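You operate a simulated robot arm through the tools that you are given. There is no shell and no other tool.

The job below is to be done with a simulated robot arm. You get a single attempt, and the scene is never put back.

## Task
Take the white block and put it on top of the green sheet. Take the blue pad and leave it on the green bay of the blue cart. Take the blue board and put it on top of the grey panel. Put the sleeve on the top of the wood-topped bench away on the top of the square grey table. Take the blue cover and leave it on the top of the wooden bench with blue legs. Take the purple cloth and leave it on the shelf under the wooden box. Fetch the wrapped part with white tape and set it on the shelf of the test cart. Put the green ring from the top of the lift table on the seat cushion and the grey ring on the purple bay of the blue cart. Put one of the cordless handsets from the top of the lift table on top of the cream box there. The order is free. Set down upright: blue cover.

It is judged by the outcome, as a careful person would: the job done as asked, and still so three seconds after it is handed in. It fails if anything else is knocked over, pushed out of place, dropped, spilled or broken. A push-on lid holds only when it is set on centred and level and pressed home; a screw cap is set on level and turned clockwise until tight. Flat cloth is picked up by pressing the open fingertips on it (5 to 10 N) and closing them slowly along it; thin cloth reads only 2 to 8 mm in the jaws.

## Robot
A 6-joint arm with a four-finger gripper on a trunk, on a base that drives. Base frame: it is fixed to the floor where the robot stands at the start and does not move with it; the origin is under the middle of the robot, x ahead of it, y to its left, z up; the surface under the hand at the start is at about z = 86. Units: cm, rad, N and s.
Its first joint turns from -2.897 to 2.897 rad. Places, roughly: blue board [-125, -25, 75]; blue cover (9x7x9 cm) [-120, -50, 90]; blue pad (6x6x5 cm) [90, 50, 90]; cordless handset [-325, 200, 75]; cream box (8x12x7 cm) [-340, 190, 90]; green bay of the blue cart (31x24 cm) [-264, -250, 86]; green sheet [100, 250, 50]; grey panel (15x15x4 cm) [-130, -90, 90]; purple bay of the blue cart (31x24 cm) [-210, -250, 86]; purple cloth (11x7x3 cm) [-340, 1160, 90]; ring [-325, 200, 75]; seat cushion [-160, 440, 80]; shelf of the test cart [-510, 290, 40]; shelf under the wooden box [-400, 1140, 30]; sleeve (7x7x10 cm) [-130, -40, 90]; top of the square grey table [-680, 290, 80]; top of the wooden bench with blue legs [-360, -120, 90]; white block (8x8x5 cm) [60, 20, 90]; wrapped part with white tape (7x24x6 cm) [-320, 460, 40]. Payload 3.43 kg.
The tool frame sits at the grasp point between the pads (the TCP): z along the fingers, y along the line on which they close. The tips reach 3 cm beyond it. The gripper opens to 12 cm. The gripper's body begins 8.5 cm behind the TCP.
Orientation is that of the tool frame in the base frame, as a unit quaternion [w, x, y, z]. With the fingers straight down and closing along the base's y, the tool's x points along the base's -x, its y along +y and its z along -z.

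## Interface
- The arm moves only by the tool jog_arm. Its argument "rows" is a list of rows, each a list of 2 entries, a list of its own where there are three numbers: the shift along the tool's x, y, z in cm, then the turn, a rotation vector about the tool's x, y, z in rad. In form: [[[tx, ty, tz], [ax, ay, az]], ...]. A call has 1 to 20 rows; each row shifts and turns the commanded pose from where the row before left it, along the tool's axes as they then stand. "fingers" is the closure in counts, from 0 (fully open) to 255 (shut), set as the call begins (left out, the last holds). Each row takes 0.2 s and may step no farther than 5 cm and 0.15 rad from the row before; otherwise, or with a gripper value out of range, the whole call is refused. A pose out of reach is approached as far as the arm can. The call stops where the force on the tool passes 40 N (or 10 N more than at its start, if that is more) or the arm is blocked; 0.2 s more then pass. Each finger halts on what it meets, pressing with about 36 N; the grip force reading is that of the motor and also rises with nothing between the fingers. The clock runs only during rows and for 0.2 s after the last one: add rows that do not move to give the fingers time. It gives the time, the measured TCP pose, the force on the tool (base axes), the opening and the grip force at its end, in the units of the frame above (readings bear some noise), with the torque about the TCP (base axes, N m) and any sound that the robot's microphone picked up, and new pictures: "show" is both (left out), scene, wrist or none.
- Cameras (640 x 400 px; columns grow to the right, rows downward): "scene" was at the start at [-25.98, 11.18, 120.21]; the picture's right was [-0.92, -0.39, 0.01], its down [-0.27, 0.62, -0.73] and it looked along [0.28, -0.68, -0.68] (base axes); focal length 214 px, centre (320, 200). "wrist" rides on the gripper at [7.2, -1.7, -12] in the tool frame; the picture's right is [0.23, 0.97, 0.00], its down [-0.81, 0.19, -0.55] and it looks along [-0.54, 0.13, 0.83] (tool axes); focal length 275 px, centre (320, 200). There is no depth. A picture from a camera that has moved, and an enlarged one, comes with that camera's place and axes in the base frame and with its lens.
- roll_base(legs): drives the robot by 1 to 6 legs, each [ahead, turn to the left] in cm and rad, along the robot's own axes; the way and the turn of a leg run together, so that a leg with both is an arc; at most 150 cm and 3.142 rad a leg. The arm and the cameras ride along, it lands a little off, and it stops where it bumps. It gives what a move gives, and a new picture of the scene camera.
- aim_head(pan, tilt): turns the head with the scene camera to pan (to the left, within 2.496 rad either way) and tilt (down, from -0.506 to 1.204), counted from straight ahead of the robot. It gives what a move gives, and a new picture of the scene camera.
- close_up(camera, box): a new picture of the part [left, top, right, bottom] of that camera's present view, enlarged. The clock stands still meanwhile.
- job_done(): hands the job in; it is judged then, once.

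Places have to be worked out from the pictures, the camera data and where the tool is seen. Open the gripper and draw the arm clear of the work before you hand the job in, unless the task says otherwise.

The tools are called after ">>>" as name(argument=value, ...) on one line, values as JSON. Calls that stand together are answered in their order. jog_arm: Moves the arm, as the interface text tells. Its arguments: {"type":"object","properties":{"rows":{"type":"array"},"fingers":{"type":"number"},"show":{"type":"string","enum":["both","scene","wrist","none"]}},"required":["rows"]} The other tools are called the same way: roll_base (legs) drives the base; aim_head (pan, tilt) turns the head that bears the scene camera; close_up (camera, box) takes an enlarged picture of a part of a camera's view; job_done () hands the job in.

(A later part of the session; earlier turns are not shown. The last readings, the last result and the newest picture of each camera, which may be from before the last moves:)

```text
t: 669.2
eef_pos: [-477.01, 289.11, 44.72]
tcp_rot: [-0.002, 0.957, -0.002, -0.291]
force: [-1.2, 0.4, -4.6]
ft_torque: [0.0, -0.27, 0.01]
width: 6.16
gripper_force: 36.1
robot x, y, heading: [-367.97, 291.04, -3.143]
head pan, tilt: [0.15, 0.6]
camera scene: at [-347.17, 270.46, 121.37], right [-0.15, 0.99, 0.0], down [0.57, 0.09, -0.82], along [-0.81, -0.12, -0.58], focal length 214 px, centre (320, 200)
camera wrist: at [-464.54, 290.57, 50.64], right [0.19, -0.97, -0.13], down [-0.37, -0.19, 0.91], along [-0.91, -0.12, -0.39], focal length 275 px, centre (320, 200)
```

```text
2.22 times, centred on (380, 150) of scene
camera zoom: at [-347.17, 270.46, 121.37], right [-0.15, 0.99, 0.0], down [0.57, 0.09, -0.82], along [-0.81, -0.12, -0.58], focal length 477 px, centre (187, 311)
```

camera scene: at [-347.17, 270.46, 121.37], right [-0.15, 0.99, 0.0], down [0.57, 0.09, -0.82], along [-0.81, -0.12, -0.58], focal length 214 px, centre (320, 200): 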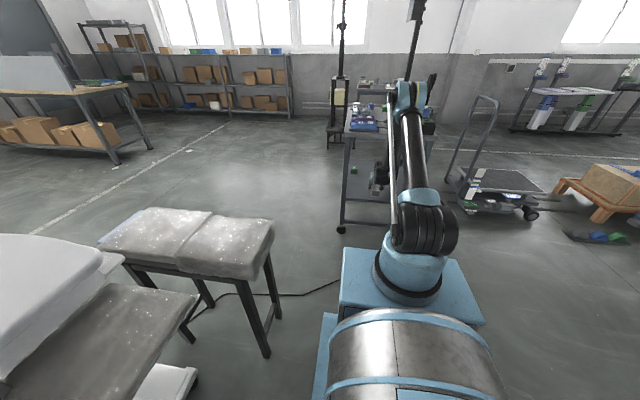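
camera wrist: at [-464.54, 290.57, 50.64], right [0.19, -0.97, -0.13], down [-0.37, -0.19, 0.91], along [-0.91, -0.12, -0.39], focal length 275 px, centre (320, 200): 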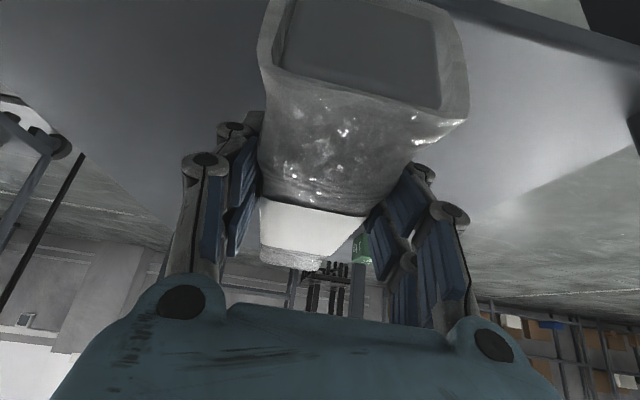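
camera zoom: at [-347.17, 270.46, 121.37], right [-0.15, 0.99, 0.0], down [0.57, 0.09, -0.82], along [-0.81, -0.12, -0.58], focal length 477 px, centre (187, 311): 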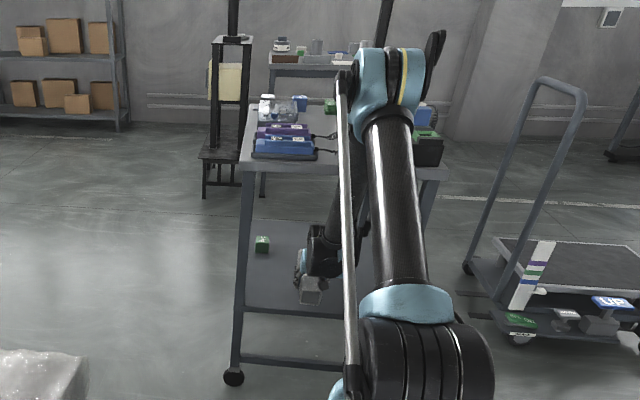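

The part is over the shelf (edge x≈-472). Driving 6 cm more, then I'll re-level the part (restore the 30° tilt) and lower it.

>>> roll_base(legs=[[6.5, 0]])

>>> jog_arm(rows=[[[0, 0, 0], [0, 0.035, 0]], [[0, 0, 0], [0, 0.035, 0]], [[0, 0, 0], [0, 0, 0]]], show="wrist")

```text
t: 670.2
eef_pos: [-483.55, 289.02, 44.67]
tcp_rot: [-0.001, 0.957, -0.002, -0.291]
force: [-0.7, -0.3, -4.8]
ft_torque: [0.01, -0.27, 0.0]
width: 6.2
gripper_force: 36.4
robot x, y, heading: [-374.42, 290.76, -3.138]
head pan, tilt: [0.15, 0.6]
camera scene: at [-353.65, 270.45, 121.37], right [-0.15, 0.99, 0.0], down [0.57, 0.09, -0.82], along [-0.81, -0.13, -0.58], focal length 214 px, centre (320, 200)
```

scene: 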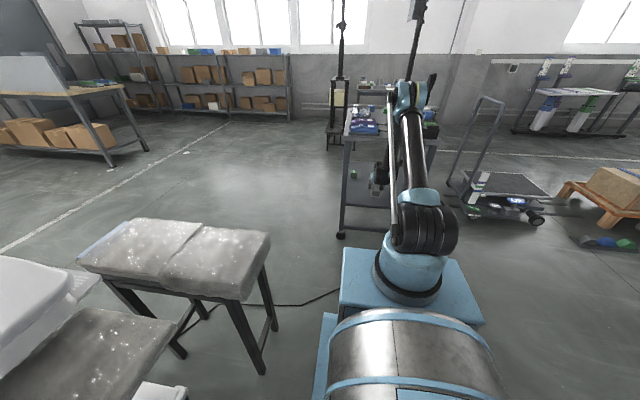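

```text
t: 671.0
eef_pos: [-482.95, 289.02, 45.92]
tcp_rot: [-0.001, 0.965, -0.003, -0.263]
force: [0.6, -0.7, -5.1]
ft_torque: [0.05, -0.26, 0.01]
width: 6.18
gripper_force: 36.3
robot x, y, heading: [-374.61, 290.64, -3.137]
head pan, tilt: [0.15, 0.6]
camera wrist: at [-470.85, 290.52, 52.73], right [0.19, -0.97, -0.12], down [-0.42, -0.19, 0.89], along [-0.89, -0.12, -0.45], focal length 275 px, centre (320, 200)
```

wrist: 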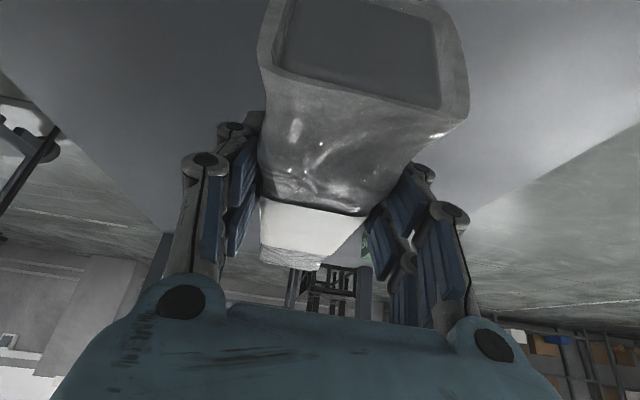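

Level again at (-483, 289, 45.9). Lowering vertically toward the shelf.

>>> jog_arm(rows=[[[1.27, 0, 2.15], [0, 0, 0]], [[0.76, 0, 1.3], [0, 0, 0]], [[0.4, 0, 0.69], [0, 0, 0]], [[0, 0, 0], [0, 0, 0]]], show="none")

```text
t: 672.0
eef_pos: [-483.09, 289.02, 41.21]
tcp_rot: [-0.001, 0.965, -0.003, -0.263]
force: [0.9, 0.6, -5.6]
ft_torque: [-0.04, -0.25, 0.0]
width: 6.18
gripper_force: 35.9
robot x, y, heading: [-374.49, 290.84, -3.141]
head pan, tilt: [0.15, 0.6]
```

>>> jog_arm(rows=[[[0.2, 0, 0.34], [0, 0, 0]], [[0.2, 0, 0.34], [0, 0, 0]], [[0.15, 0, 0.26], [0, 0, 0]], [[0, 0, 0], [0, 0, 0]]], show="none")

```text
t: 673.0
eef_pos: [-482.94, 289.04, 40.31]
tcp_rot: [-0.001, 0.965, -0.002, -0.264]
force: [-6.4, 1.9, 21.0]
ft_torque: [0.44, 0.5, 0.58]
width: 6.21
gripper_force: 35.7
robot x, y, heading: [-374.68, 290.7, -3.136]
head pan, tilt: [0.15, 0.6]
```

Contact with the shelf at z 40.3. Opening and withdrawing back along the tool axis.

>>> jog_arm(rows=[[[0, 0, 0], [0, 0, 0]], [[0, 0, 0], [0, 0, 0]], [[0, 0, 0], [0, 0, 0]]], fingers=72, show="wrist")

```text
t: 673.8
eef_pos: [-482.91, 288.94, 40.21]
tcp_rot: [-0.001, 0.965, -0.004, -0.263]
force: [-0.1, 0.2, 0.0]
ft_torque: [0.0, -0.02, -0.01]
width: 8.61
gripper_force: 0.0
robot x, y, heading: [-374.25, 291.09, -3.137]
head pan, tilt: [0.15, 0.6]
camera wrist: at [-470.8, 290.53, 46.84], right [0.19, -0.97, -0.12], down [-0.42, -0.19, 0.89], along [-0.89, -0.12, -0.45], focal length 275 px, centre (320, 200)
```

wrist: 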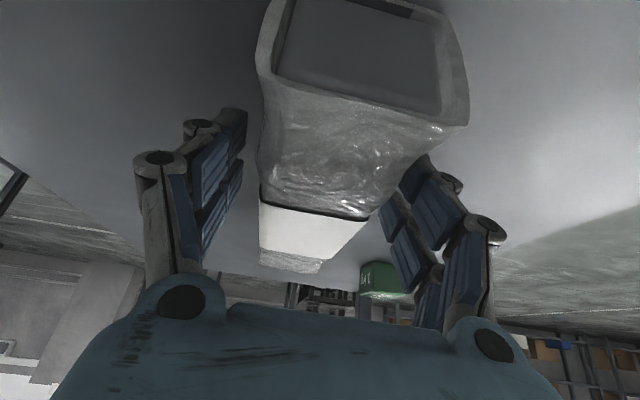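

Released cleanly. Rising a little along the tool axis and then reversing the base to bring the hand out.

>>> jog_arm(rows=[[[0, 0, -2], [0, 0, 0]], [[0, 0, -2], [0, 0, 0]], [[0, 0, 0], [0, 0, 0]]], show="none")

>>> roll_base(legs=[[-35, 0]])

>>> jog_arm(rows=[[[-2, 0, -3.4], [0, 0, 0]], [[-2, 0, -3.4], [0, 0, 0]], [[0, 0, 0], [0, 0, 0]]], show="both")

>>> close_up(camera="wrist", box=[160, 60, 480, 300])

```text
t: 674.6
eef_pos: [-480.94, 288.91, 43.61]
tcp_rot: [-0.001, 0.965, -0.002, -0.263]
force: [0.4, -0.3, -0.5]
ft_torque: [-0.01, -0.02, -0.01]
width: 8.59
gripper_force: 0.0
robot x, y, heading: [-374.51, 290.97, -3.141]
head pan, tilt: [0.15, 0.6]
```

```text
t: 676.9
eef_pos: [-445.75, 289.07, 43.56]
tcp_rot: [0.0, 0.965, -0.002, -0.264]
force: [-0.5, 0.8, 0.1]
ft_torque: [-0.02, 0.01, 0.02]
width: 8.61
gripper_force: 0.1
robot x, y, heading: [-339.44, 291.36, -3.137]
head pan, tilt: [0.15, 0.6]
camera scene: at [-318.5, 270.52, 121.37], right [-0.15, 0.99, 0.0], down [0.57, 0.09, -0.82], along [-0.81, -0.12, -0.58], focal length 214 px, centre (320, 200)
```

scene: 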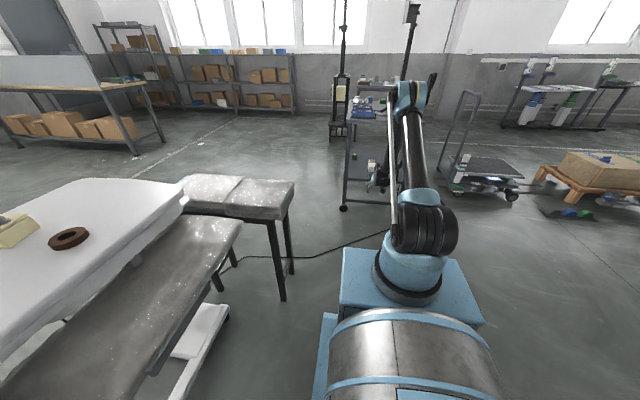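

```text
t: 677.7
eef_pos: [-445.11, 289.02, 52.79]
tcp_rot: [-0.001, 0.963, -0.003, -0.269]
force: [0.7, -0.9, 0.3]
ft_torque: [0.0, -0.01, -0.04]
width: 8.58
gripper_force: 0.0
robot x, y, heading: [-339.65, 291.14, -3.139]
head pan, tilt: [0.15, 0.6]
camera scene: at [-318.5, 270.52, 121.37], right [-0.15, 0.99, 0.0], down [0.57, 0.09, -0.82], along [-0.81, -0.12, -0.58], focal length 214 px, centre (320, 200)
camera wrist: at [-432.9, 290.6, 59.28], right [0.19, -0.97, -0.12], down [-0.41, -0.19, 0.89], along [-0.89, -0.12, -0.43], focal length 275 px, centre (320, 200)
```

scene: 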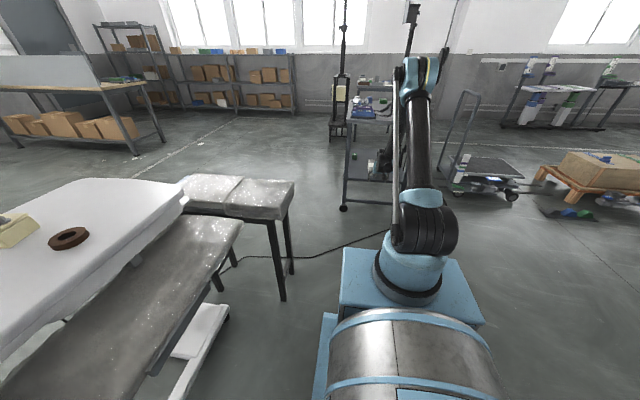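
wrist: 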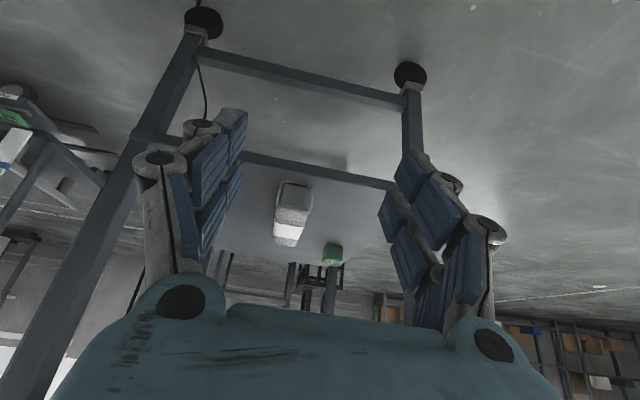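

```text
1.67 times, centred on (320, 180) of wrist
camera zoom: at [-432.9, 290.6, 59.28], right [0.19, -0.97, -0.12], down [-0.41, -0.19, 0.89], along [-0.89, -0.12, -0.43], focal length 459 px, centre (320, 233)
```

zoom: 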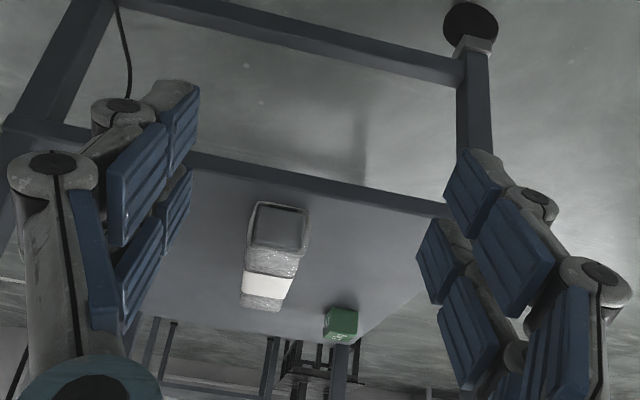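

The wrapped part rests fully on the shelf. Last item: the purple cloth far to the north. I'll raise the arm, bring the tool upright and draw it in for driving.

>>> jog_arm(rows=[[[-2.54, 0, -4.19], [0, 0, 0]], [[-2.54, 0, -4.19], [0, 0, 0]], [[-2.54, 0, -4.19], [0, 0, 0]], [[-2.54, 0, -4.19], [0, 0, 0]], [[-2.54, 0, -4.19], [0, 0, 0]], [[-2.54, 0, -4.19], [0, 0, 0]], [[-2.54, 0, -4.19], [0, 0, 0]], [[-2.54, 0, -4.19], [0, 0, 0]], [[-2.54, 0, -4.19], [0, 0, 0]], [[0, 0, 0], [0, 0.136, 0]], [[0, 0, 0], [0, 0.136, 0]], [[0, 0, 0], [0, 0.136, 0]], [[0, 0, 0], [0, 0.136, 0]], [[0, 0, 0], [0, 0, 0]]], fingers=0, show="none")

>>> jog_arm(rows=[[[4.5, 0, -2], [0, 0, 0]], [[4.5, 0, -2], [0, 0, 0]], [[4.5, 0, -2], [0, 0, 0]], [[4.5, 0, -2], [0, 0, 0]], [[4.5, 0, -2], [0, 0, 0]], [[4.5, 0, -2], [0, 0, 0]], [[4.5, 0, -2], [0, 0, 0]], [[4.5, 0, -2], [0, 0, 0]], [[4.5, 0, -2], [0, 0, 0]], [[4.5, 0, -2], [0, 0, 0]], [[4.5, 0, 0], [0, 0, 0]], [[0, 0, 0], [0, 0, 0]]], show="none")

```text
t: 680.7
eef_pos: [-445.2, 289.11, 96.82]
tcp_rot: [0.001, 1.0, -0.002, 0.0]
force: [-0.9, -0.9, 0.2]
ft_torque: [-0.01, 0.0, -0.02]
width: 11.98
gripper_force: 0.1
robot x, y, heading: [-339.51, 291.18, -3.138]
head pan, tilt: [0.15, 0.6]
```

```text
t: 683.3
eef_pos: [-395.25, 288.8, 117.36]
tcp_rot: [0.0, 1.0, -0.003, 0.0]
force: [0.0, -0.3, 0.0]
ft_torque: [0.05, 0.0, -0.02]
width: 12.02
gripper_force: 0.0
robot x, y, heading: [-339.51, 291.03, -3.138]
head pan, tilt: [0.15, 0.6]
```

Turning to face north and looking ahead for a clear way.

>>> roll_base(legs=[[-20, 0], [0, -1.575]])

>>> aim_head(pan=0.35, tilt=0.3)

>>> close_up(camera="scene", box=[60, 60, 460, 260])

```text
t: 689.2
eef_pos: [-321.38, 346.99, 117.28]
tcp_rot: [0.0, -0.703, 0.711, 0.0]
force: [0.3, -0.3, 0.3]
ft_torque: [0.04, 0.01, 0.0]
width: 12.02
gripper_force: 0.0
robot x, y, heading: [-320.48, 290.89, 1.567]
head pan, tilt: [0.15, 0.6]
camera scene: at [-340.94, 270.29, 121.36], right [0.99, 0.14, 0.0], down [0.08, -0.57, -0.82], along [-0.12, 0.81, -0.58], focal length 214 px, centre (320, 200)
```

scene: 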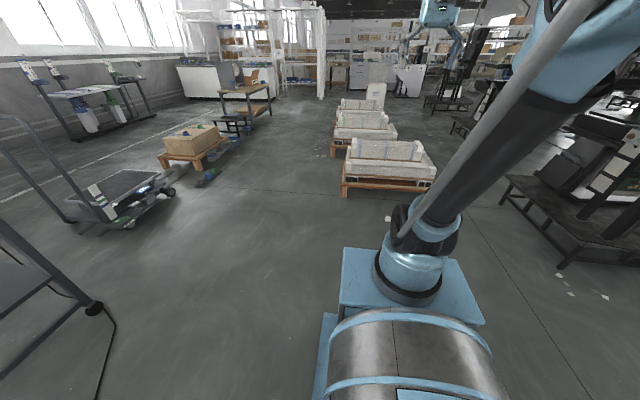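

```text
t: 690.0
eef_pos: [-321.34, 345.52, 118.07]
tcp_rot: [0.005, -0.703, 0.711, 0.003]
force: [0.0, -1.1, 0.0]
ft_torque: [0.0, 0.0, 0.04]
width: 12.02
gripper_force: 0.1
robot x, y, heading: [-321.12, 291.25, 1.567]
head pan, tilt: [0.351, 0.3]
camera scene: at [-342.82, 270.37, 124.1], right [0.94, 0.34, 0.0], down [0.1, -0.29, -0.95], along [-0.32, 0.9, -0.31], focal length 214 px, centre (320, 200)
```

scene: 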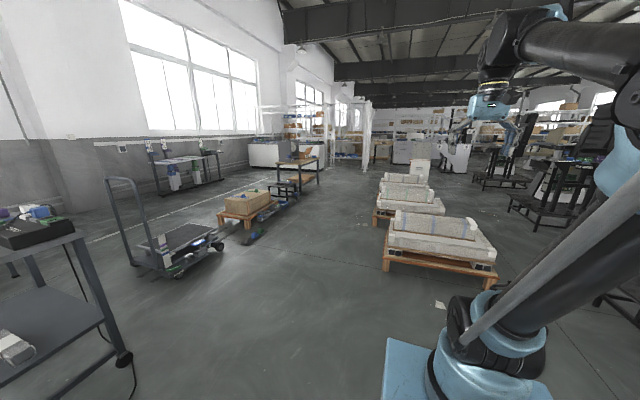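

```text
1.60 times, centred on (260, 160) of scene
camera zoom: at [-342.82, 270.37, 124.1], right [0.94, 0.34, 0.0], down [0.1, -0.29, -0.95], along [-0.32, 0.9, -0.31], focal length 343 px, centre (416, 264)
```

zoom: 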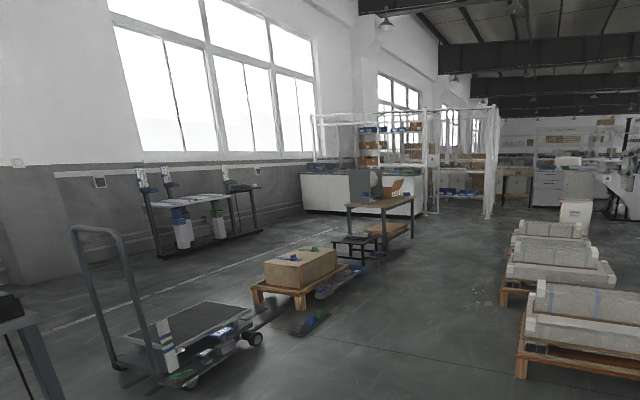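

There's a clear aisle between the pallets (x≥-362) and the things on the left (x≤-510). I'll angle over to x≈-425 and then drive north.

>>> roll_base(legs=[[0, 0.505], [150, 0], [65, 0], [0, -0.5], [150, 0], [100, 0]])

>>> aim_head(pan=0.1, tilt=0.3)

>>> close_up(camera="scene", box=[150, 50, 500, 270])

```text
t: 715.8
eef_pos: [-430.3, 776.67, 118.07]
tcp_rot: [-0.004, 0.708, -0.706, -0.005]
force: [-0.1, -0.1, 0.9]
ft_torque: [0.0, 0.02, 0.01]
width: 12.0
gripper_force: 0.1
robot x, y, heading: [-428.63, 722.3, 1.58]
head pan, tilt: [0.351, 0.3]
camera scene: at [-450.58, 701.19, 124.11], right [0.94, 0.35, 0.0], down [0.1, -0.29, -0.95], along [-0.34, 0.89, -0.31], focal length 214 px, centre (320, 200)
```

scene: 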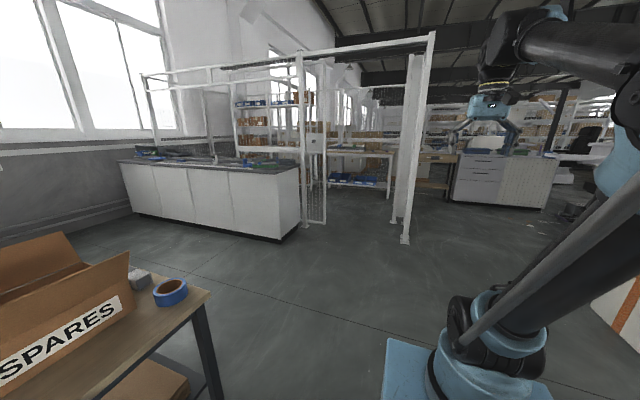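

```text
t: 716.5
eef_pos: [-430.18, 775.16, 118.51]
tcp_rot: [-0.008, 0.708, -0.706, -0.009]
force: [0.1, 0.2, 0.0]
ft_torque: [0.0, 0.0, -0.02]
width: 11.99
gripper_force: 0.0
robot x, y, heading: [-428.61, 721.97, 1.584]
head pan, tilt: [0.099, 0.3]
camera scene: at [-448.31, 701.74, 124.1], right [0.99, 0.11, 0.0], down [0.03, -0.31, -0.95], along [-0.1, 0.95, -0.31], focal length 214 px, centre (320, 200)
```

scene: 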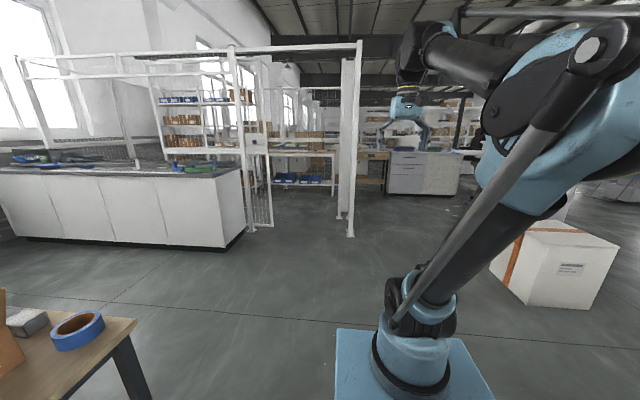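

```text
1.82 times, centred on (325, 160) of scene
camera zoom: at [-448.31, 701.74, 124.1], right [0.99, 0.11, 0.0], down [0.03, -0.31, -0.95], along [-0.1, 0.95, -0.31], focal length 390 px, centre (311, 273)
```

zoom: 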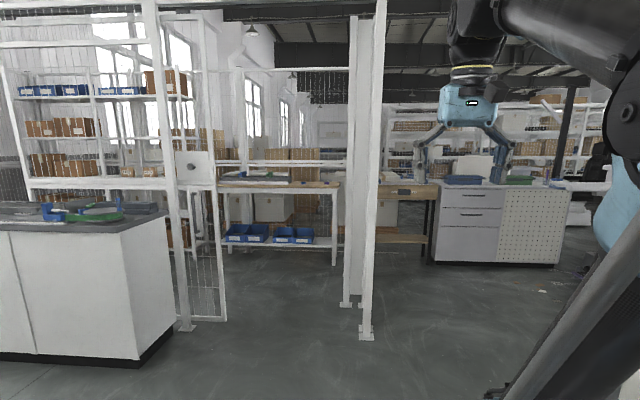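

I'm at (-429, 722). The cabinet with the cloth is straight on beyond a white fence post (-437, 936), right of which there's a ~125 cm gap up to a white crate. Driving through that gap and looking again.

>>> roll_base(legs=[[0, -0.365], [147, 0], [0, 0.352], [100, 0]])

>>> aim_head(pan=0.25, tilt=0.35)

>>> close_up(camera="scene", box=[250, 80, 530, 280])

```text
t: 731.2
eef_pos: [-378.63, 1011.95, 118.63]
tcp_rot: [0.008, -0.701, 0.713, 0.009]
force: [0.8, -0.6, -0.3]
ft_torque: [-0.01, -0.01, -0.02]
width: 12.01
gripper_force: 0.1
robot x, y, heading: [-378.24, 958.97, 1.563]
head pan, tilt: [0.099, 0.3]
camera scene: at [-398.04, 938.91, 124.1], right [1.0, 0.09, 0.0], down [0.03, -0.31, -0.95], along [-0.09, 0.95, -0.31], focal length 214 px, centre (320, 200)
```

scene: 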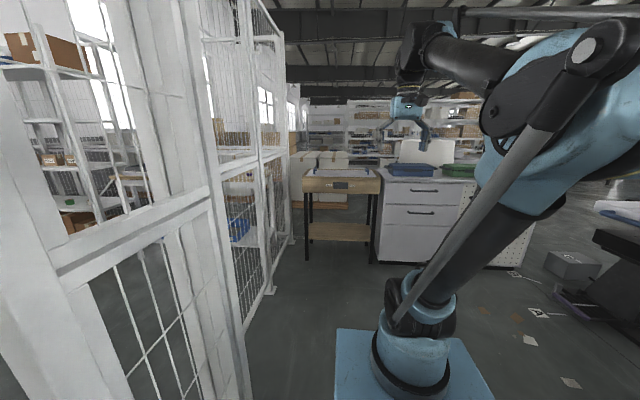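

```text
t: 731.9
eef_pos: [-378.73, 1010.59, 119.2]
tcp_rot: [0.013, -0.702, 0.712, 0.013]
force: [0.2, -0.5, 0.2]
ft_torque: [-0.02, 0.01, -0.01]
width: 12.0
gripper_force: 0.1
robot x, y, heading: [-378.35, 958.94, 1.565]
head pan, tilt: [0.25, 0.351]
camera scene: at [-399.41, 938.65, 123.63], right [0.97, 0.24, 0.0], down [0.08, -0.35, -0.93], along [-0.23, 0.91, -0.36], focal length 214 px, centre (320, 200)
```

scene: 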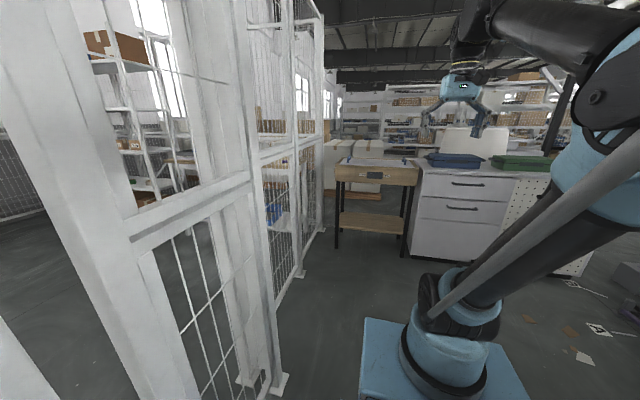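

```text
2.00 times, centred on (390, 180) of scene
camera zoom: at [-399.41, 938.65, 123.63], right [0.97, 0.24, 0.0], down [0.08, -0.35, -0.93], along [-0.23, 0.91, -0.36], focal length 429 px, centre (180, 240)
```

zoom: 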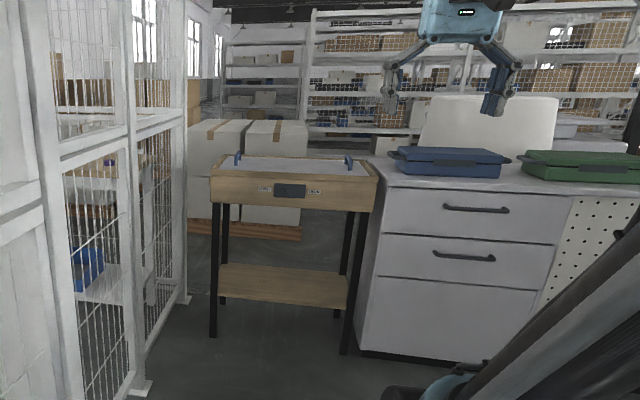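

The wooden-box table with its lower shelf (z≈28, front y≈1117, x -428…-367) stands left of a drawer cabinet (top z≈86, front y≈1114) holding a blue and a green case; the cloth should be behind or beside the blue case. I'll move up in front of the cabinet.

>>> roll_base(legs=[[0, -0.27], [104, 0], [0, 0.272]])

>>> aim_head(pan=-0.1, tilt=0.5)

>>> jog_arm(rows=[[[0, 0, 0], [0, 0.03, 0]], [[0, 0, -4], [0, 0, 0]], [[0, 0, 0], [0, 0, 0]]], show="wrist")

```text
t: 739.3
eef_pos: [-350.29, 1109.96, 119.25]
tcp_rot: [0.013, -0.702, 0.712, 0.012]
force: [-0.1, -0.4, -0.8]
ft_torque: [0.01, -0.01, -0.01]
width: 12.0
gripper_force: 0.0
robot x, y, heading: [-349.45, 1058.12, 1.562]
head pan, tilt: [0.25, 0.351]
camera scene: at [-370.81, 1038.01, 123.63], right [0.97, 0.24, 0.0], down [0.08, -0.35, -0.93], along [-0.23, 0.91, -0.36], focal length 214 px, centre (320, 200)
```

scene: 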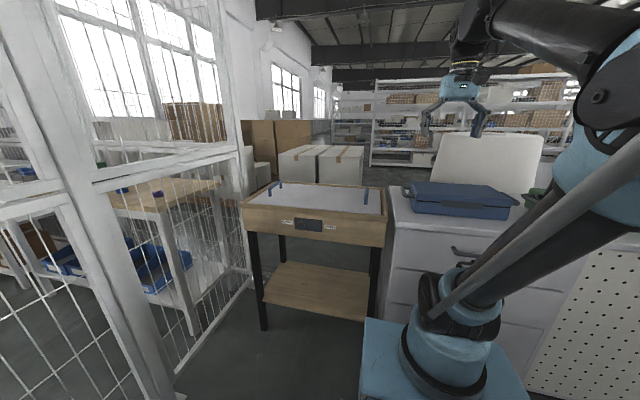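

```text
t: 740.1
eef_pos: [-350.32, 1108.64, 119.79]
tcp_rot: [0.018, -0.702, 0.711, 0.018]
force: [-0.4, -0.3, 0.7]
ft_torque: [0.02, 0.01, -0.02]
width: 11.99
gripper_force: 0.0
robot x, y, heading: [-349.93, 1058.42, 1.567]
head pan, tilt: [-0.099, 0.499]
camera scene: at [-367.62, 1038.02, 122.27], right [0.99, -0.1, 0.0], down [-0.05, -0.49, -0.87], along [0.09, 0.87, -0.49], focal length 214 px, centre (320, 200)
```

scene: 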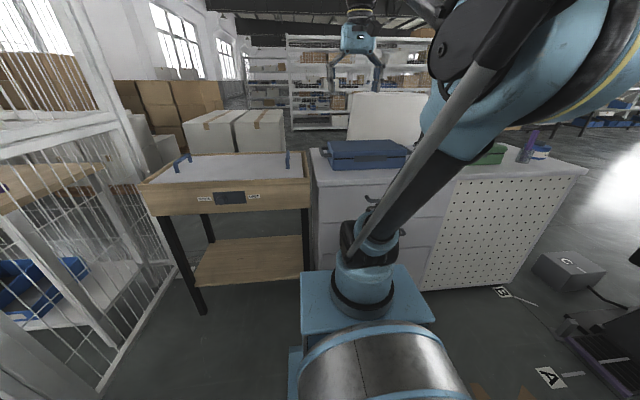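

```text
t: 740.9
eef_pos: [-350.15, 1108.36, 123.83]
tcp_rot: [0.007, -0.703, 0.711, 0.006]
force: [0.9, -0.2, -0.5]
ft_torque: [-0.02, -0.03, 0.0]
width: 11.99
gripper_force: 0.1
robot x, y, heading: [-349.88, 1058.26, 1.562]
head pan, tilt: [-0.099, 0.499]
camera wrist: at [-348.71, 1100.89, 135.61], right [-0.98, -0.22, 0.0], down [-0.18, 0.8, 0.57], along [-0.12, 0.56, -0.82], focal length 275 px, centre (320, 200)
```

wrist: 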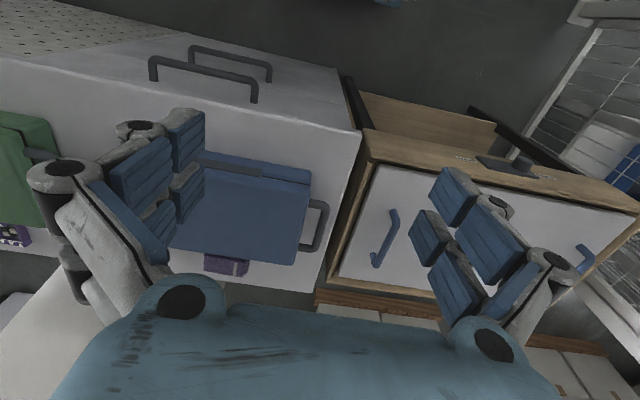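

The purple cloth is visible just behind the blue case, around (-337, 1158). Let me enlarge it.

>>> close_up(camera="wrist", box=[140, 140, 360, 300])

```text
2.50 times, centred on (250, 220) of wrist
camera zoom: at [-348.71, 1100.89, 135.61], right [-0.98, -0.22, 0.0], down [-0.18, 0.8, 0.57], along [-0.12, 0.56, -0.82], focal length 688 px, centre (495, 150)
```

zoom: 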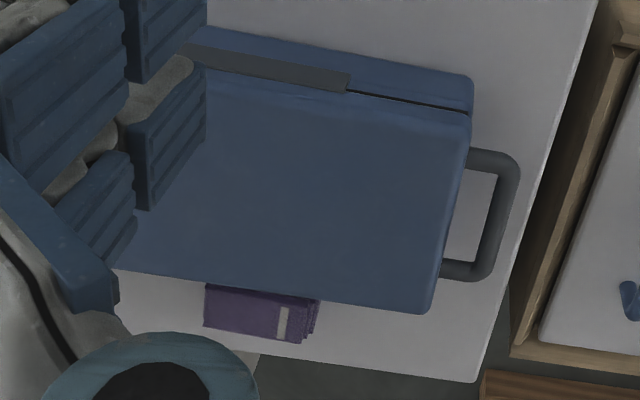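

It's a folded purple stack just behind the case. I'll move the hand over it for a view from above (keeping clear of the white board behind the cabinet).

>>> jog_arm(rows=[[[0, 0, 0], [0, 0.018, 0]], [[-4.4, -1.3, 0], [0, 0, 0]], [[-4.4, -1.3, 0], [0, 0, 0]], [[-4.4, -1.3, 0], [0, 0, 0]], [[-4.4, -1.3, 0], [0, 0, 0]], [[-4.4, -1.3, 0], [0, 0, 0]], [[-4.4, -1.3, 0], [0, 0, 0]], [[-4.4, -1.3, 0], [0, 0, 0]], [[-4.4, -1.3, 0], [0, 0, 0]], [[-4.4, -1.3, 0], [0, 0, 0]], [[-4.4, -1, 0], [0, 0, 0]], [[0, 0, 0], [0, 0, 0]]], show="both")

>>> close_up(camera="wrist", box=[220, 20, 440, 180])

```text
t: 743.5
eef_pos: [-336.73, 1152.44, 124.16]
tcp_rot: [0.0, -0.702, 0.712, 0.0]
force: [-0.7, -0.4, 0.3]
ft_torque: [0.01, -0.02, 0.01]
width: 11.98
gripper_force: 0.1
robot x, y, heading: [-349.63, 1058.28, 1.561]
head pan, tilt: [-0.099, 0.499]
camera scene: at [-367.61, 1038.03, 122.27], right [0.99, -0.11, 0.0], down [-0.05, -0.49, -0.87], along [0.09, 0.87, -0.49], focal length 214 px, centre (320, 200)
camera wrist: at [-335.22, 1145.13, 136.19], right [-0.98, -0.22, 0.0], down [-0.18, 0.81, 0.55], along [-0.12, 0.54, -0.83], focal length 275 px, centre (320, 200)
```

scene: 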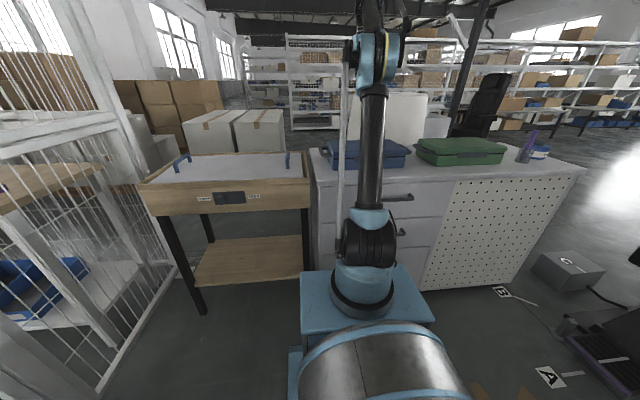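
wrist: 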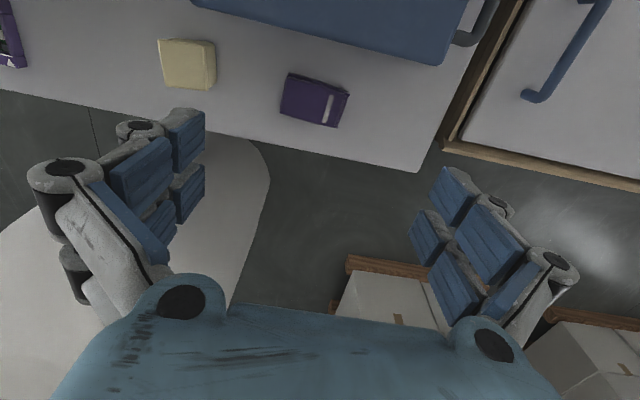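

```text
2.50 times, centred on (330, 100) of wrist
camera zoom: at [-335.22, 1145.13, 136.19], right [-0.98, -0.22, 0.0], down [-0.18, 0.81, 0.55], along [-0.12, 0.54, -0.83], focal length 688 px, centre (295, 450)
```

zoom: 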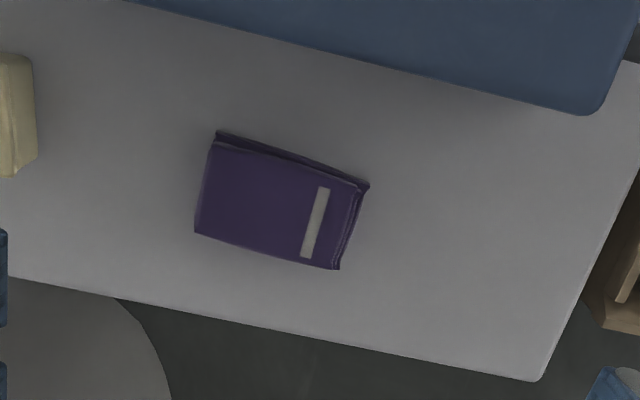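

Clear view: the cloth stack spans x -342…-331.6, y 1154…1160, with 7 cm free to the case (top z≈94.6). I'll centre over it and turn the jaws to close along y across its short side.

>>> jog_arm(rows=[[[-4.7, 0, 2], [0, 0, 0]], [[0, 0, 2], [0, 0, 0.1428]], [[0, 0, 0], [0, 0, 0.1428]], [[0, 0, 0], [0, 0, 0.1428]], [[0, 0, 0], [0, 0, 0.1428]], [[0, 0, 0], [0, 0, 0.1428]], [[0, 0, 0], [0, 0, 0.1428]], [[0, 0, 0], [0, 0, 0.1428]], [[0, 0, 0], [0, 0, 0.1428]], [[0, 0, 0], [0, 0, 0.1428]], [[0, 0, 0], [0, 0, 0.1428]], [[0, 0, 0], [0, 0, 0.1428]], [[0, 0, 0], [0, 0, 0]]], fingers=30, show="wrist")

```text
refused: row 1 steps farther than a row can; nothing moved
```

The first row was just over the step limit; resending with it split.

>>> jog_arm(rows=[[[-4.7, 0, 0], [0, 0, 0]], [[0, 0, 4], [0, 0, 0.1428]], [[0, 0, 0], [0, 0, 0.1428]], [[0, 0, 0], [0, 0, 0.1428]], [[0, 0, 0], [0, 0, 0.1428]], [[0, 0, 0], [0, 0, 0.1428]], [[0, 0, 0], [0, 0, 0.1428]], [[0, 0, 0], [0, 0, 0.1428]], [[0, 0, 0], [0, 0, 0.1428]], [[0, 0, 0], [0, 0, 0.1428]], [[0, 0, 0], [0, 0, 0.1428]], [[0, 0, 0], [0, 0, 0.1428]], [[0, 0, 0], [0, 0, 0]]], fingers=30, show="wrist")

```text
t: 746.3
eef_pos: [-336.84, 1156.96, 119.89]
tcp_rot: [0.0, 0.008, 1.0, 0.001]
force: [-0.4, -0.7, -0.2]
ft_torque: [0.02, 0.01, 0.05]
width: 10.57
gripper_force: 0.1
robot x, y, heading: [-349.47, 1058.59, 1.563]
head pan, tilt: [-0.099, 0.499]
camera wrist: at [-344.17, 1155.32, 131.89], right [-0.21, 0.98, 0.0], down [0.81, 0.18, 0.55], along [0.54, 0.12, -0.83], focal length 275 px, centre (320, 200)
```

wrist: 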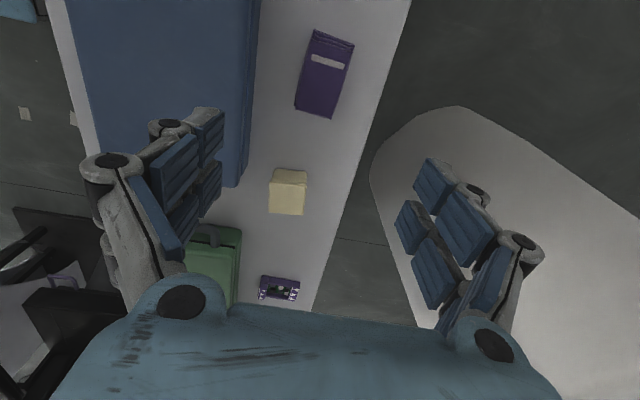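

Cloth centre (-337.3, 1157.6); the white shape behind is a mat on the floor. Descending over the cloth to just above the cabinet top.

>>> jog_arm(rows=[[[0.46, 0.64, 4], [0, 0, 0]], [[0, 0, 5], [0, 0, 0]], [[0, 0, 5], [0, 0, 0]], [[0, 0, 5], [0, 0, 0]], [[0, 0, 5], [0, 0, 0]], [[0, 0, 3], [0, 0, 0]], [[0, 0, 0], [0, 0, 0]]], fingers=60, show="both")

>>> close_up(camera="scene", box=[300, 60, 460, 200])

```text
t: 747.9
eef_pos: [-337.26, 1157.68, 92.86]
tcp_rot: [0.0, 0.007, 1.0, 0.001]
force: [-0.4, 0.4, 0.4]
ft_torque: [-0.01, -0.03, 0.04]
width: 9.17
gripper_force: 0.0
robot x, y, heading: [-349.54, 1058.63, 1.564]
head pan, tilt: [-0.099, 0.499]
camera scene: at [-367.61, 1038.03, 122.27], right [0.99, -0.11, 0.0], down [-0.05, -0.49, -0.87], along [0.09, 0.87, -0.49], focal length 214 px, centre (320, 200)
camera wrist: at [-344.45, 1156.07, 104.82], right [-0.22, 0.98, 0.0], down [0.81, 0.18, 0.55], along [0.54, 0.12, -0.83], focal length 275 px, centre (320, 200)
```

scene: 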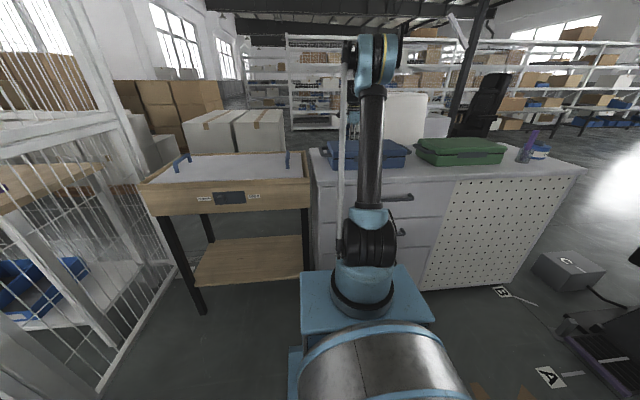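
wrist: 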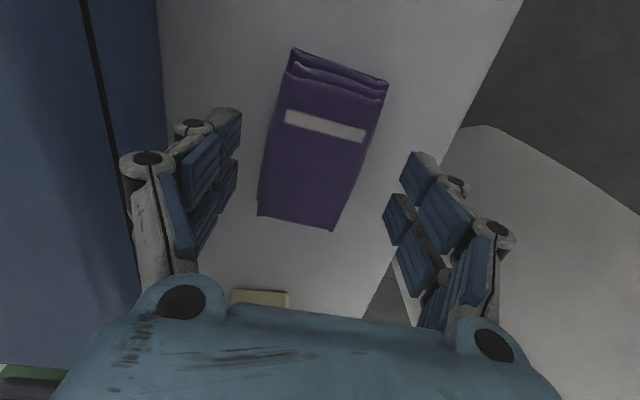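

```text
2.86 times, centred on (380, 130) of scene
camera zoom: at [-367.61, 1038.03, 122.27], right [0.99, -0.11, 0.0], down [-0.05, -0.49, -0.87], along [0.09, 0.87, -0.49], focal length 613 px, centre (149, 400)
```

zoom: 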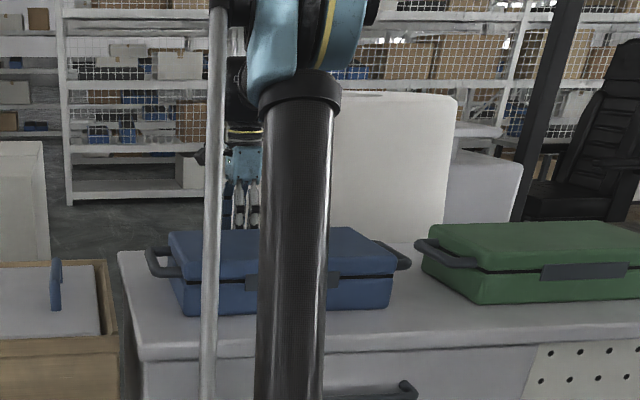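

The folded cloth lies centred between the fingers. Stepping down beside it until the tips near the cabinet top.

>>> jog_arm(rows=[[[1.0, 0, 1.2], [0, 0, 0]], [[0, 0, 0.8], [0, 0, 0]], [[0, 0, 0.5], [0, 0, 0]], [[0, 0, 0.3], [0, 0, 0]], [[0, 0, 0], [0, 0, 0]]], show="wrist")

```text
t: 749.1
eef_pos: [-338.26, 1157.54, 90.15]
tcp_rot: [0.001, 0.007, 1.0, 0.001]
force: [-0.3, 0.1, 0.5]
ft_torque: [0.02, 0.0, -0.02]
width: 9.15
gripper_force: 0.1
robot x, y, heading: [-349.37, 1058.26, 1.571]
head pan, tilt: [-0.099, 0.499]
camera wrist: at [-345.55, 1156.03, 102.11], right [-0.22, 0.98, 0.0], down [0.81, 0.18, 0.55], along [0.54, 0.12, -0.83], focal length 275 px, centre (320, 200)
```

wrist: 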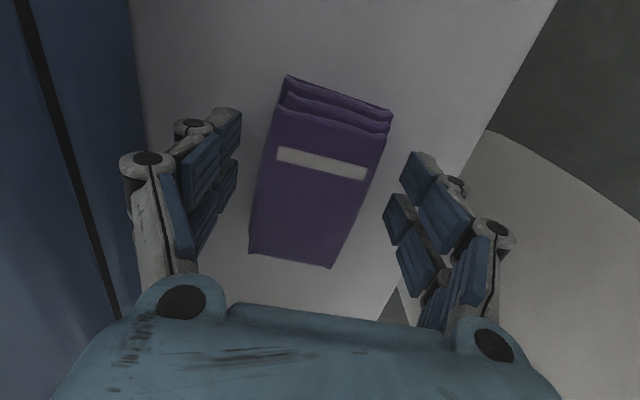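

No contact yet; a bit further down.

>>> jog_arm(rows=[[[0, 0, 0.4], [0, 0, 0]], [[0, 0, 0.3], [0, 0, 0]], [[0, 0, 0.3], [0, 0, 0]], [[0, 0, 0], [0, 0, 0]]], show="none")

```text
t: 750.1
eef_pos: [-338.3, 1157.74, 89.02]
tcp_rot: [0.0, 0.007, 1.0, 0.001]
force: [-0.4, -0.2, -0.2]
ft_torque: [0.01, 0.01, 0.01]
width: 9.2
gripper_force: 0.1
robot x, y, heading: [-349.77, 1058.33, 1.564]
head pan, tilt: [-0.099, 0.499]
```

>>> jog_arm(rows=[[[0, 0, 0.3], [0, 0, 0]], [[0, 0, 0.3], [0, 0, 0]], [[0, 0, 0.2], [0, 0, 0]], [[0, 0, 0], [0, 0, 0]]], show="wrist")

```text
t: 751.1
eef_pos: [-338.4, 1157.81, 88.23]
tcp_rot: [0.0, 0.007, 1.0, 0.001]
force: [0.1, 0.0, -0.1]
ft_torque: [-0.02, 0.0, 0.0]
width: 9.19
gripper_force: 0.0
robot x, y, heading: [-349.49, 1058.27, 1.562]
head pan, tilt: [-0.099, 0.499]
camera wrist: at [-345.65, 1156.1, 100.25], right [-0.22, 0.98, 0.0], down [0.81, 0.18, 0.55], along [0.54, 0.12, -0.83], focal length 275 px, centre (320, 200)
```

wrist: 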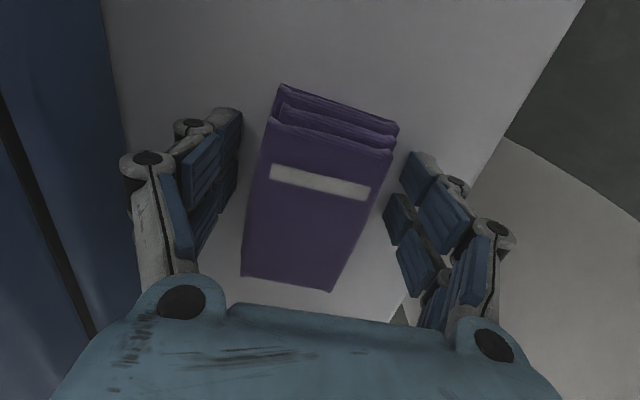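

Still no contact: the cabinet top must be nearer z≈84. Continuing down carefully.

>>> jog_arm(rows=[[[0, 0, 0.3], [0, 0, 0]], [[0, 0, 0.3], [0, 0, 0]], [[0, 0, 0.2], [0, 0, 0]], [[0, 0, 0], [0, 0, 0]]], show="none")

>>> jog_arm(rows=[[[0, 0, 0.2], [0, 0, 0]], [[0, 0, 0.2], [0, 0, 0]], [[0, 0, 0.2], [0, 0, 0]], [[0, 0, 0], [0, 0, 0]]], show="wrist")

```text
t: 751.8
eef_pos: [-338.39, 1156.67, 89.06]
tcp_rot: [0.0, 0.007, 1.0, 0.006]
force: [0.4, -3.1, 9.7]
ft_torque: [-0.66, -0.42, -0.18]
width: 6.73
gripper_force: 45.1
robot x, y, heading: [-349.64, 1058.19, 1.56]
head pan, tilt: [-0.099, 0.499]
stopped in row 3: the force on the tool passed its limit at 51 N (the readings are from after the stop); the commanded pose is now the measured one
```

```text
t: 752.8
eef_pos: [-338.4, 1156.74, 88.36]
tcp_rot: [0.001, 0.007, 1.0, 0.007]
force: [-0.5, -0.1, 1.2]
ft_torque: [-0.01, -0.01, -0.02]
width: 9.18
gripper_force: 0.1
robot x, y, heading: [-349.52, 1058.23, 1.558]
head pan, tilt: [-0.099, 0.499]
camera wrist: at [-345.68, 1154.88, 100.36], right [-0.22, 0.98, 0.01], down [0.81, 0.17, 0.56], along [0.54, 0.13, -0.83], focal length 275 px, centre (320, 200)
```

wrist: 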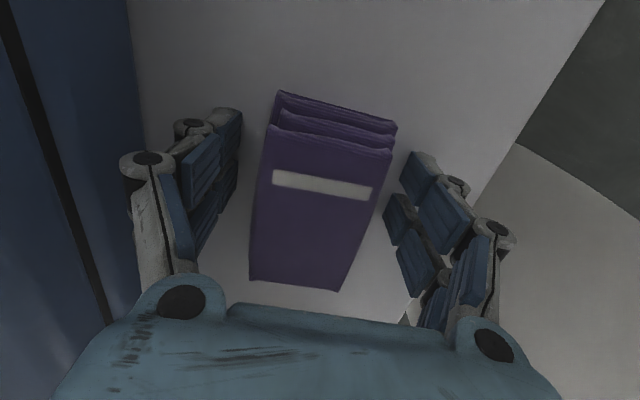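

The tips touched the surface (about z 85) and backed off; the cloth is undisturbed. I'll re-centre and level the hand, then close slowly in stages.

>>> jog_arm(rows=[[[0, 0.7, 0], [0.014, 0, 0]], [[0, 0, 0], [0, 0, 0]]], fingers=90, show="none")

>>> jog_arm(rows=[[[0, 0, 0], [0, 0, 0]]], fingers=115, show="wrist")

```text
t: 753.4
eef_pos: [-338.4, 1157.29, 88.52]
tcp_rot: [0.001, 0.007, 1.0, 0.001]
force: [1.5, 0.0, 35.2]
ft_torque: [-0.32, -0.01, 0.02]
width: 7.6
gripper_force: 18.1
robot x, y, heading: [-349.82, 1058.34, 1.565]
head pan, tilt: [-0.099, 0.499]
```

```text
t: 753.9
eef_pos: [-338.46, 1156.32, 89.68]
tcp_rot: [0.0, 0.007, 1.0, 0.006]
force: [0.2, 2.8, -3.1]
ft_torque: [-0.25, 0.05, 0.03]
width: 6.71
gripper_force: 36.1
robot x, y, heading: [-349.55, 1058.2, 1.565]
head pan, tilt: [-0.099, 0.499]
stopped in row 1: the force on the tool passed its limit at 58 N (the readings are from after the stop); the commanded pose is now the measured one
camera wrist: at [-345.69, 1154.51, 101.59], right [-0.22, 0.98, 0.01], down [0.81, 0.17, 0.55], along [0.54, 0.13, -0.83], focal length 275 px, centre (320, 200)
```

wrist: 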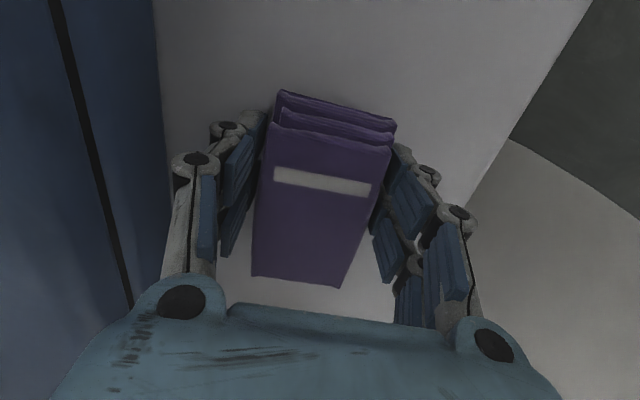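

The tips reach lower as they close, so the hand was lifted, and it's now gripping the cloth's sides (6.7 cm, 36 N). I'll tighten and try a small lift.

>>> jog_arm(rows=[[[0, 0, 0], [0, 0, 0]], [[0, 0, 0], [0, 0, 0]]], fingers=255, show="wrist")

>>> jog_arm(rows=[[[0, 0, -1], [0, 0, 0]], [[0, 0, -1.5], [0, 0, 0]], [[0, 0, 0], [0, 0, 0]]], show="wrist")

```text
t: 754.5
eef_pos: [-338.45, 1156.26, 89.64]
tcp_rot: [0.0, 0.007, 1.0, 0.005]
force: [0.8, -0.3, -1.4]
ft_torque: [0.01, 0.01, 0.02]
width: 6.72
gripper_force: 36.7
robot x, y, heading: [-349.67, 1058.14, 1.563]
head pan, tilt: [-0.099, 0.499]
camera wrist: at [-345.7, 1154.47, 101.66], right [-0.22, 0.98, 0.01], down [0.81, 0.17, 0.56], along [0.54, 0.13, -0.83], focal length 275 px, centre (320, 200)
```

wrist: 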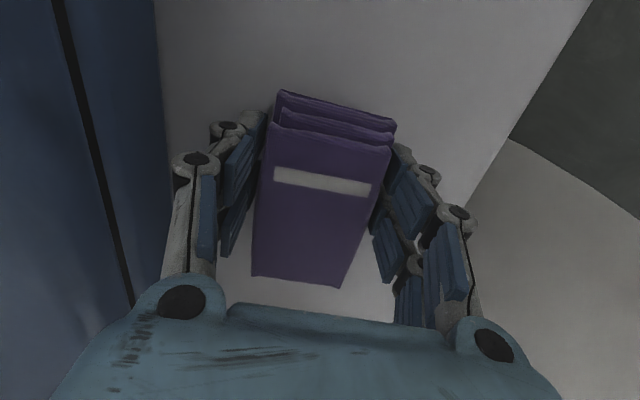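

```text
t: 755.3
eef_pos: [-338.47, 1156.23, 92.25]
tcp_rot: [0.0, 0.007, 1.0, 0.005]
force: [-0.4, 0.0, -0.9]
ft_torque: [0.01, -0.01, 0.0]
width: 6.7
gripper_force: 36.1
robot x, y, heading: [-349.41, 1058.72, 1.57]
head pan, tilt: [-0.099, 0.499]
camera wrist: at [-345.69, 1154.49, 104.19], right [-0.22, 0.98, 0.01], down [0.81, 0.17, 0.56], along [0.54, 0.13, -0.83], focal length 275 px, centre (320, 200)
```

wrist: 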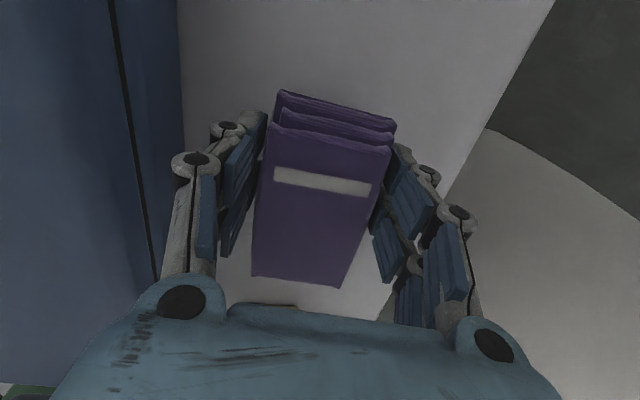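

The cloth came up with the hand. Lifting it high and turning the tool back in line with the robot.

>>> jog_arm(rows=[[[0, 0, -4], [0, 0, 0]], [[0, 0, -5], [0, 0, 0]], [[0, 0, -5], [0, 0, 0]], [[0, 0, -5], [0, 0, 0]], [[0, 0, -5], [0, 0, 0]], [[0, 0, -3], [0, 0, 0]], [[0, 0, 0], [0, 0, -0.1428]], [[0, 0, 0], [0, 0, -0.1428]], [[0, 0, 0], [0, 0, -0.1428]], [[0, 0, 0], [0, 0, -0.1428]], [[0, 0, 0], [0, 0, -0.1428]], [[0, 0, 0], [0, 0, -0.1428]], [[0, 0, 0], [0, 0, -0.1428]], [[0, 0, 0], [0, 0, -0.1428]], [[0, 0, 0], [0, 0, -0.1428]], [[0, 0, 0], [0, 0, -0.1428]], [[0, 0, 0], [0, 0, -0.1428]], [[0, 0, 0], [0, 0, 0]]], show="wrist")

```text
t: 759.1
eef_pos: [-338.49, 1155.91, 119.16]
tcp_rot: [0.003, -0.702, 0.712, 0.005]
force: [-0.1, -0.5, -1.1]
ft_torque: [0.0, 0.0, -0.03]
width: 6.69
gripper_force: 36.1
robot x, y, heading: [-349.66, 1058.59, 1.561]
head pan, tilt: [-0.099, 0.499]
camera wrist: at [-336.99, 1148.62, 131.12], right [-0.98, -0.22, 0.0], down [-0.18, 0.81, 0.56], along [-0.12, 0.55, -0.83], focal length 275 px, centre (320, 200)
```

wrist: 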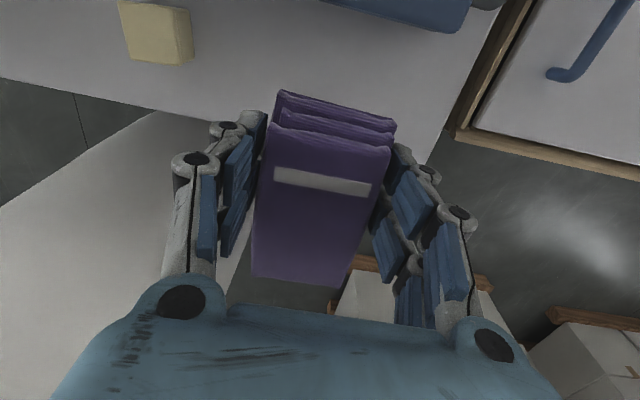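

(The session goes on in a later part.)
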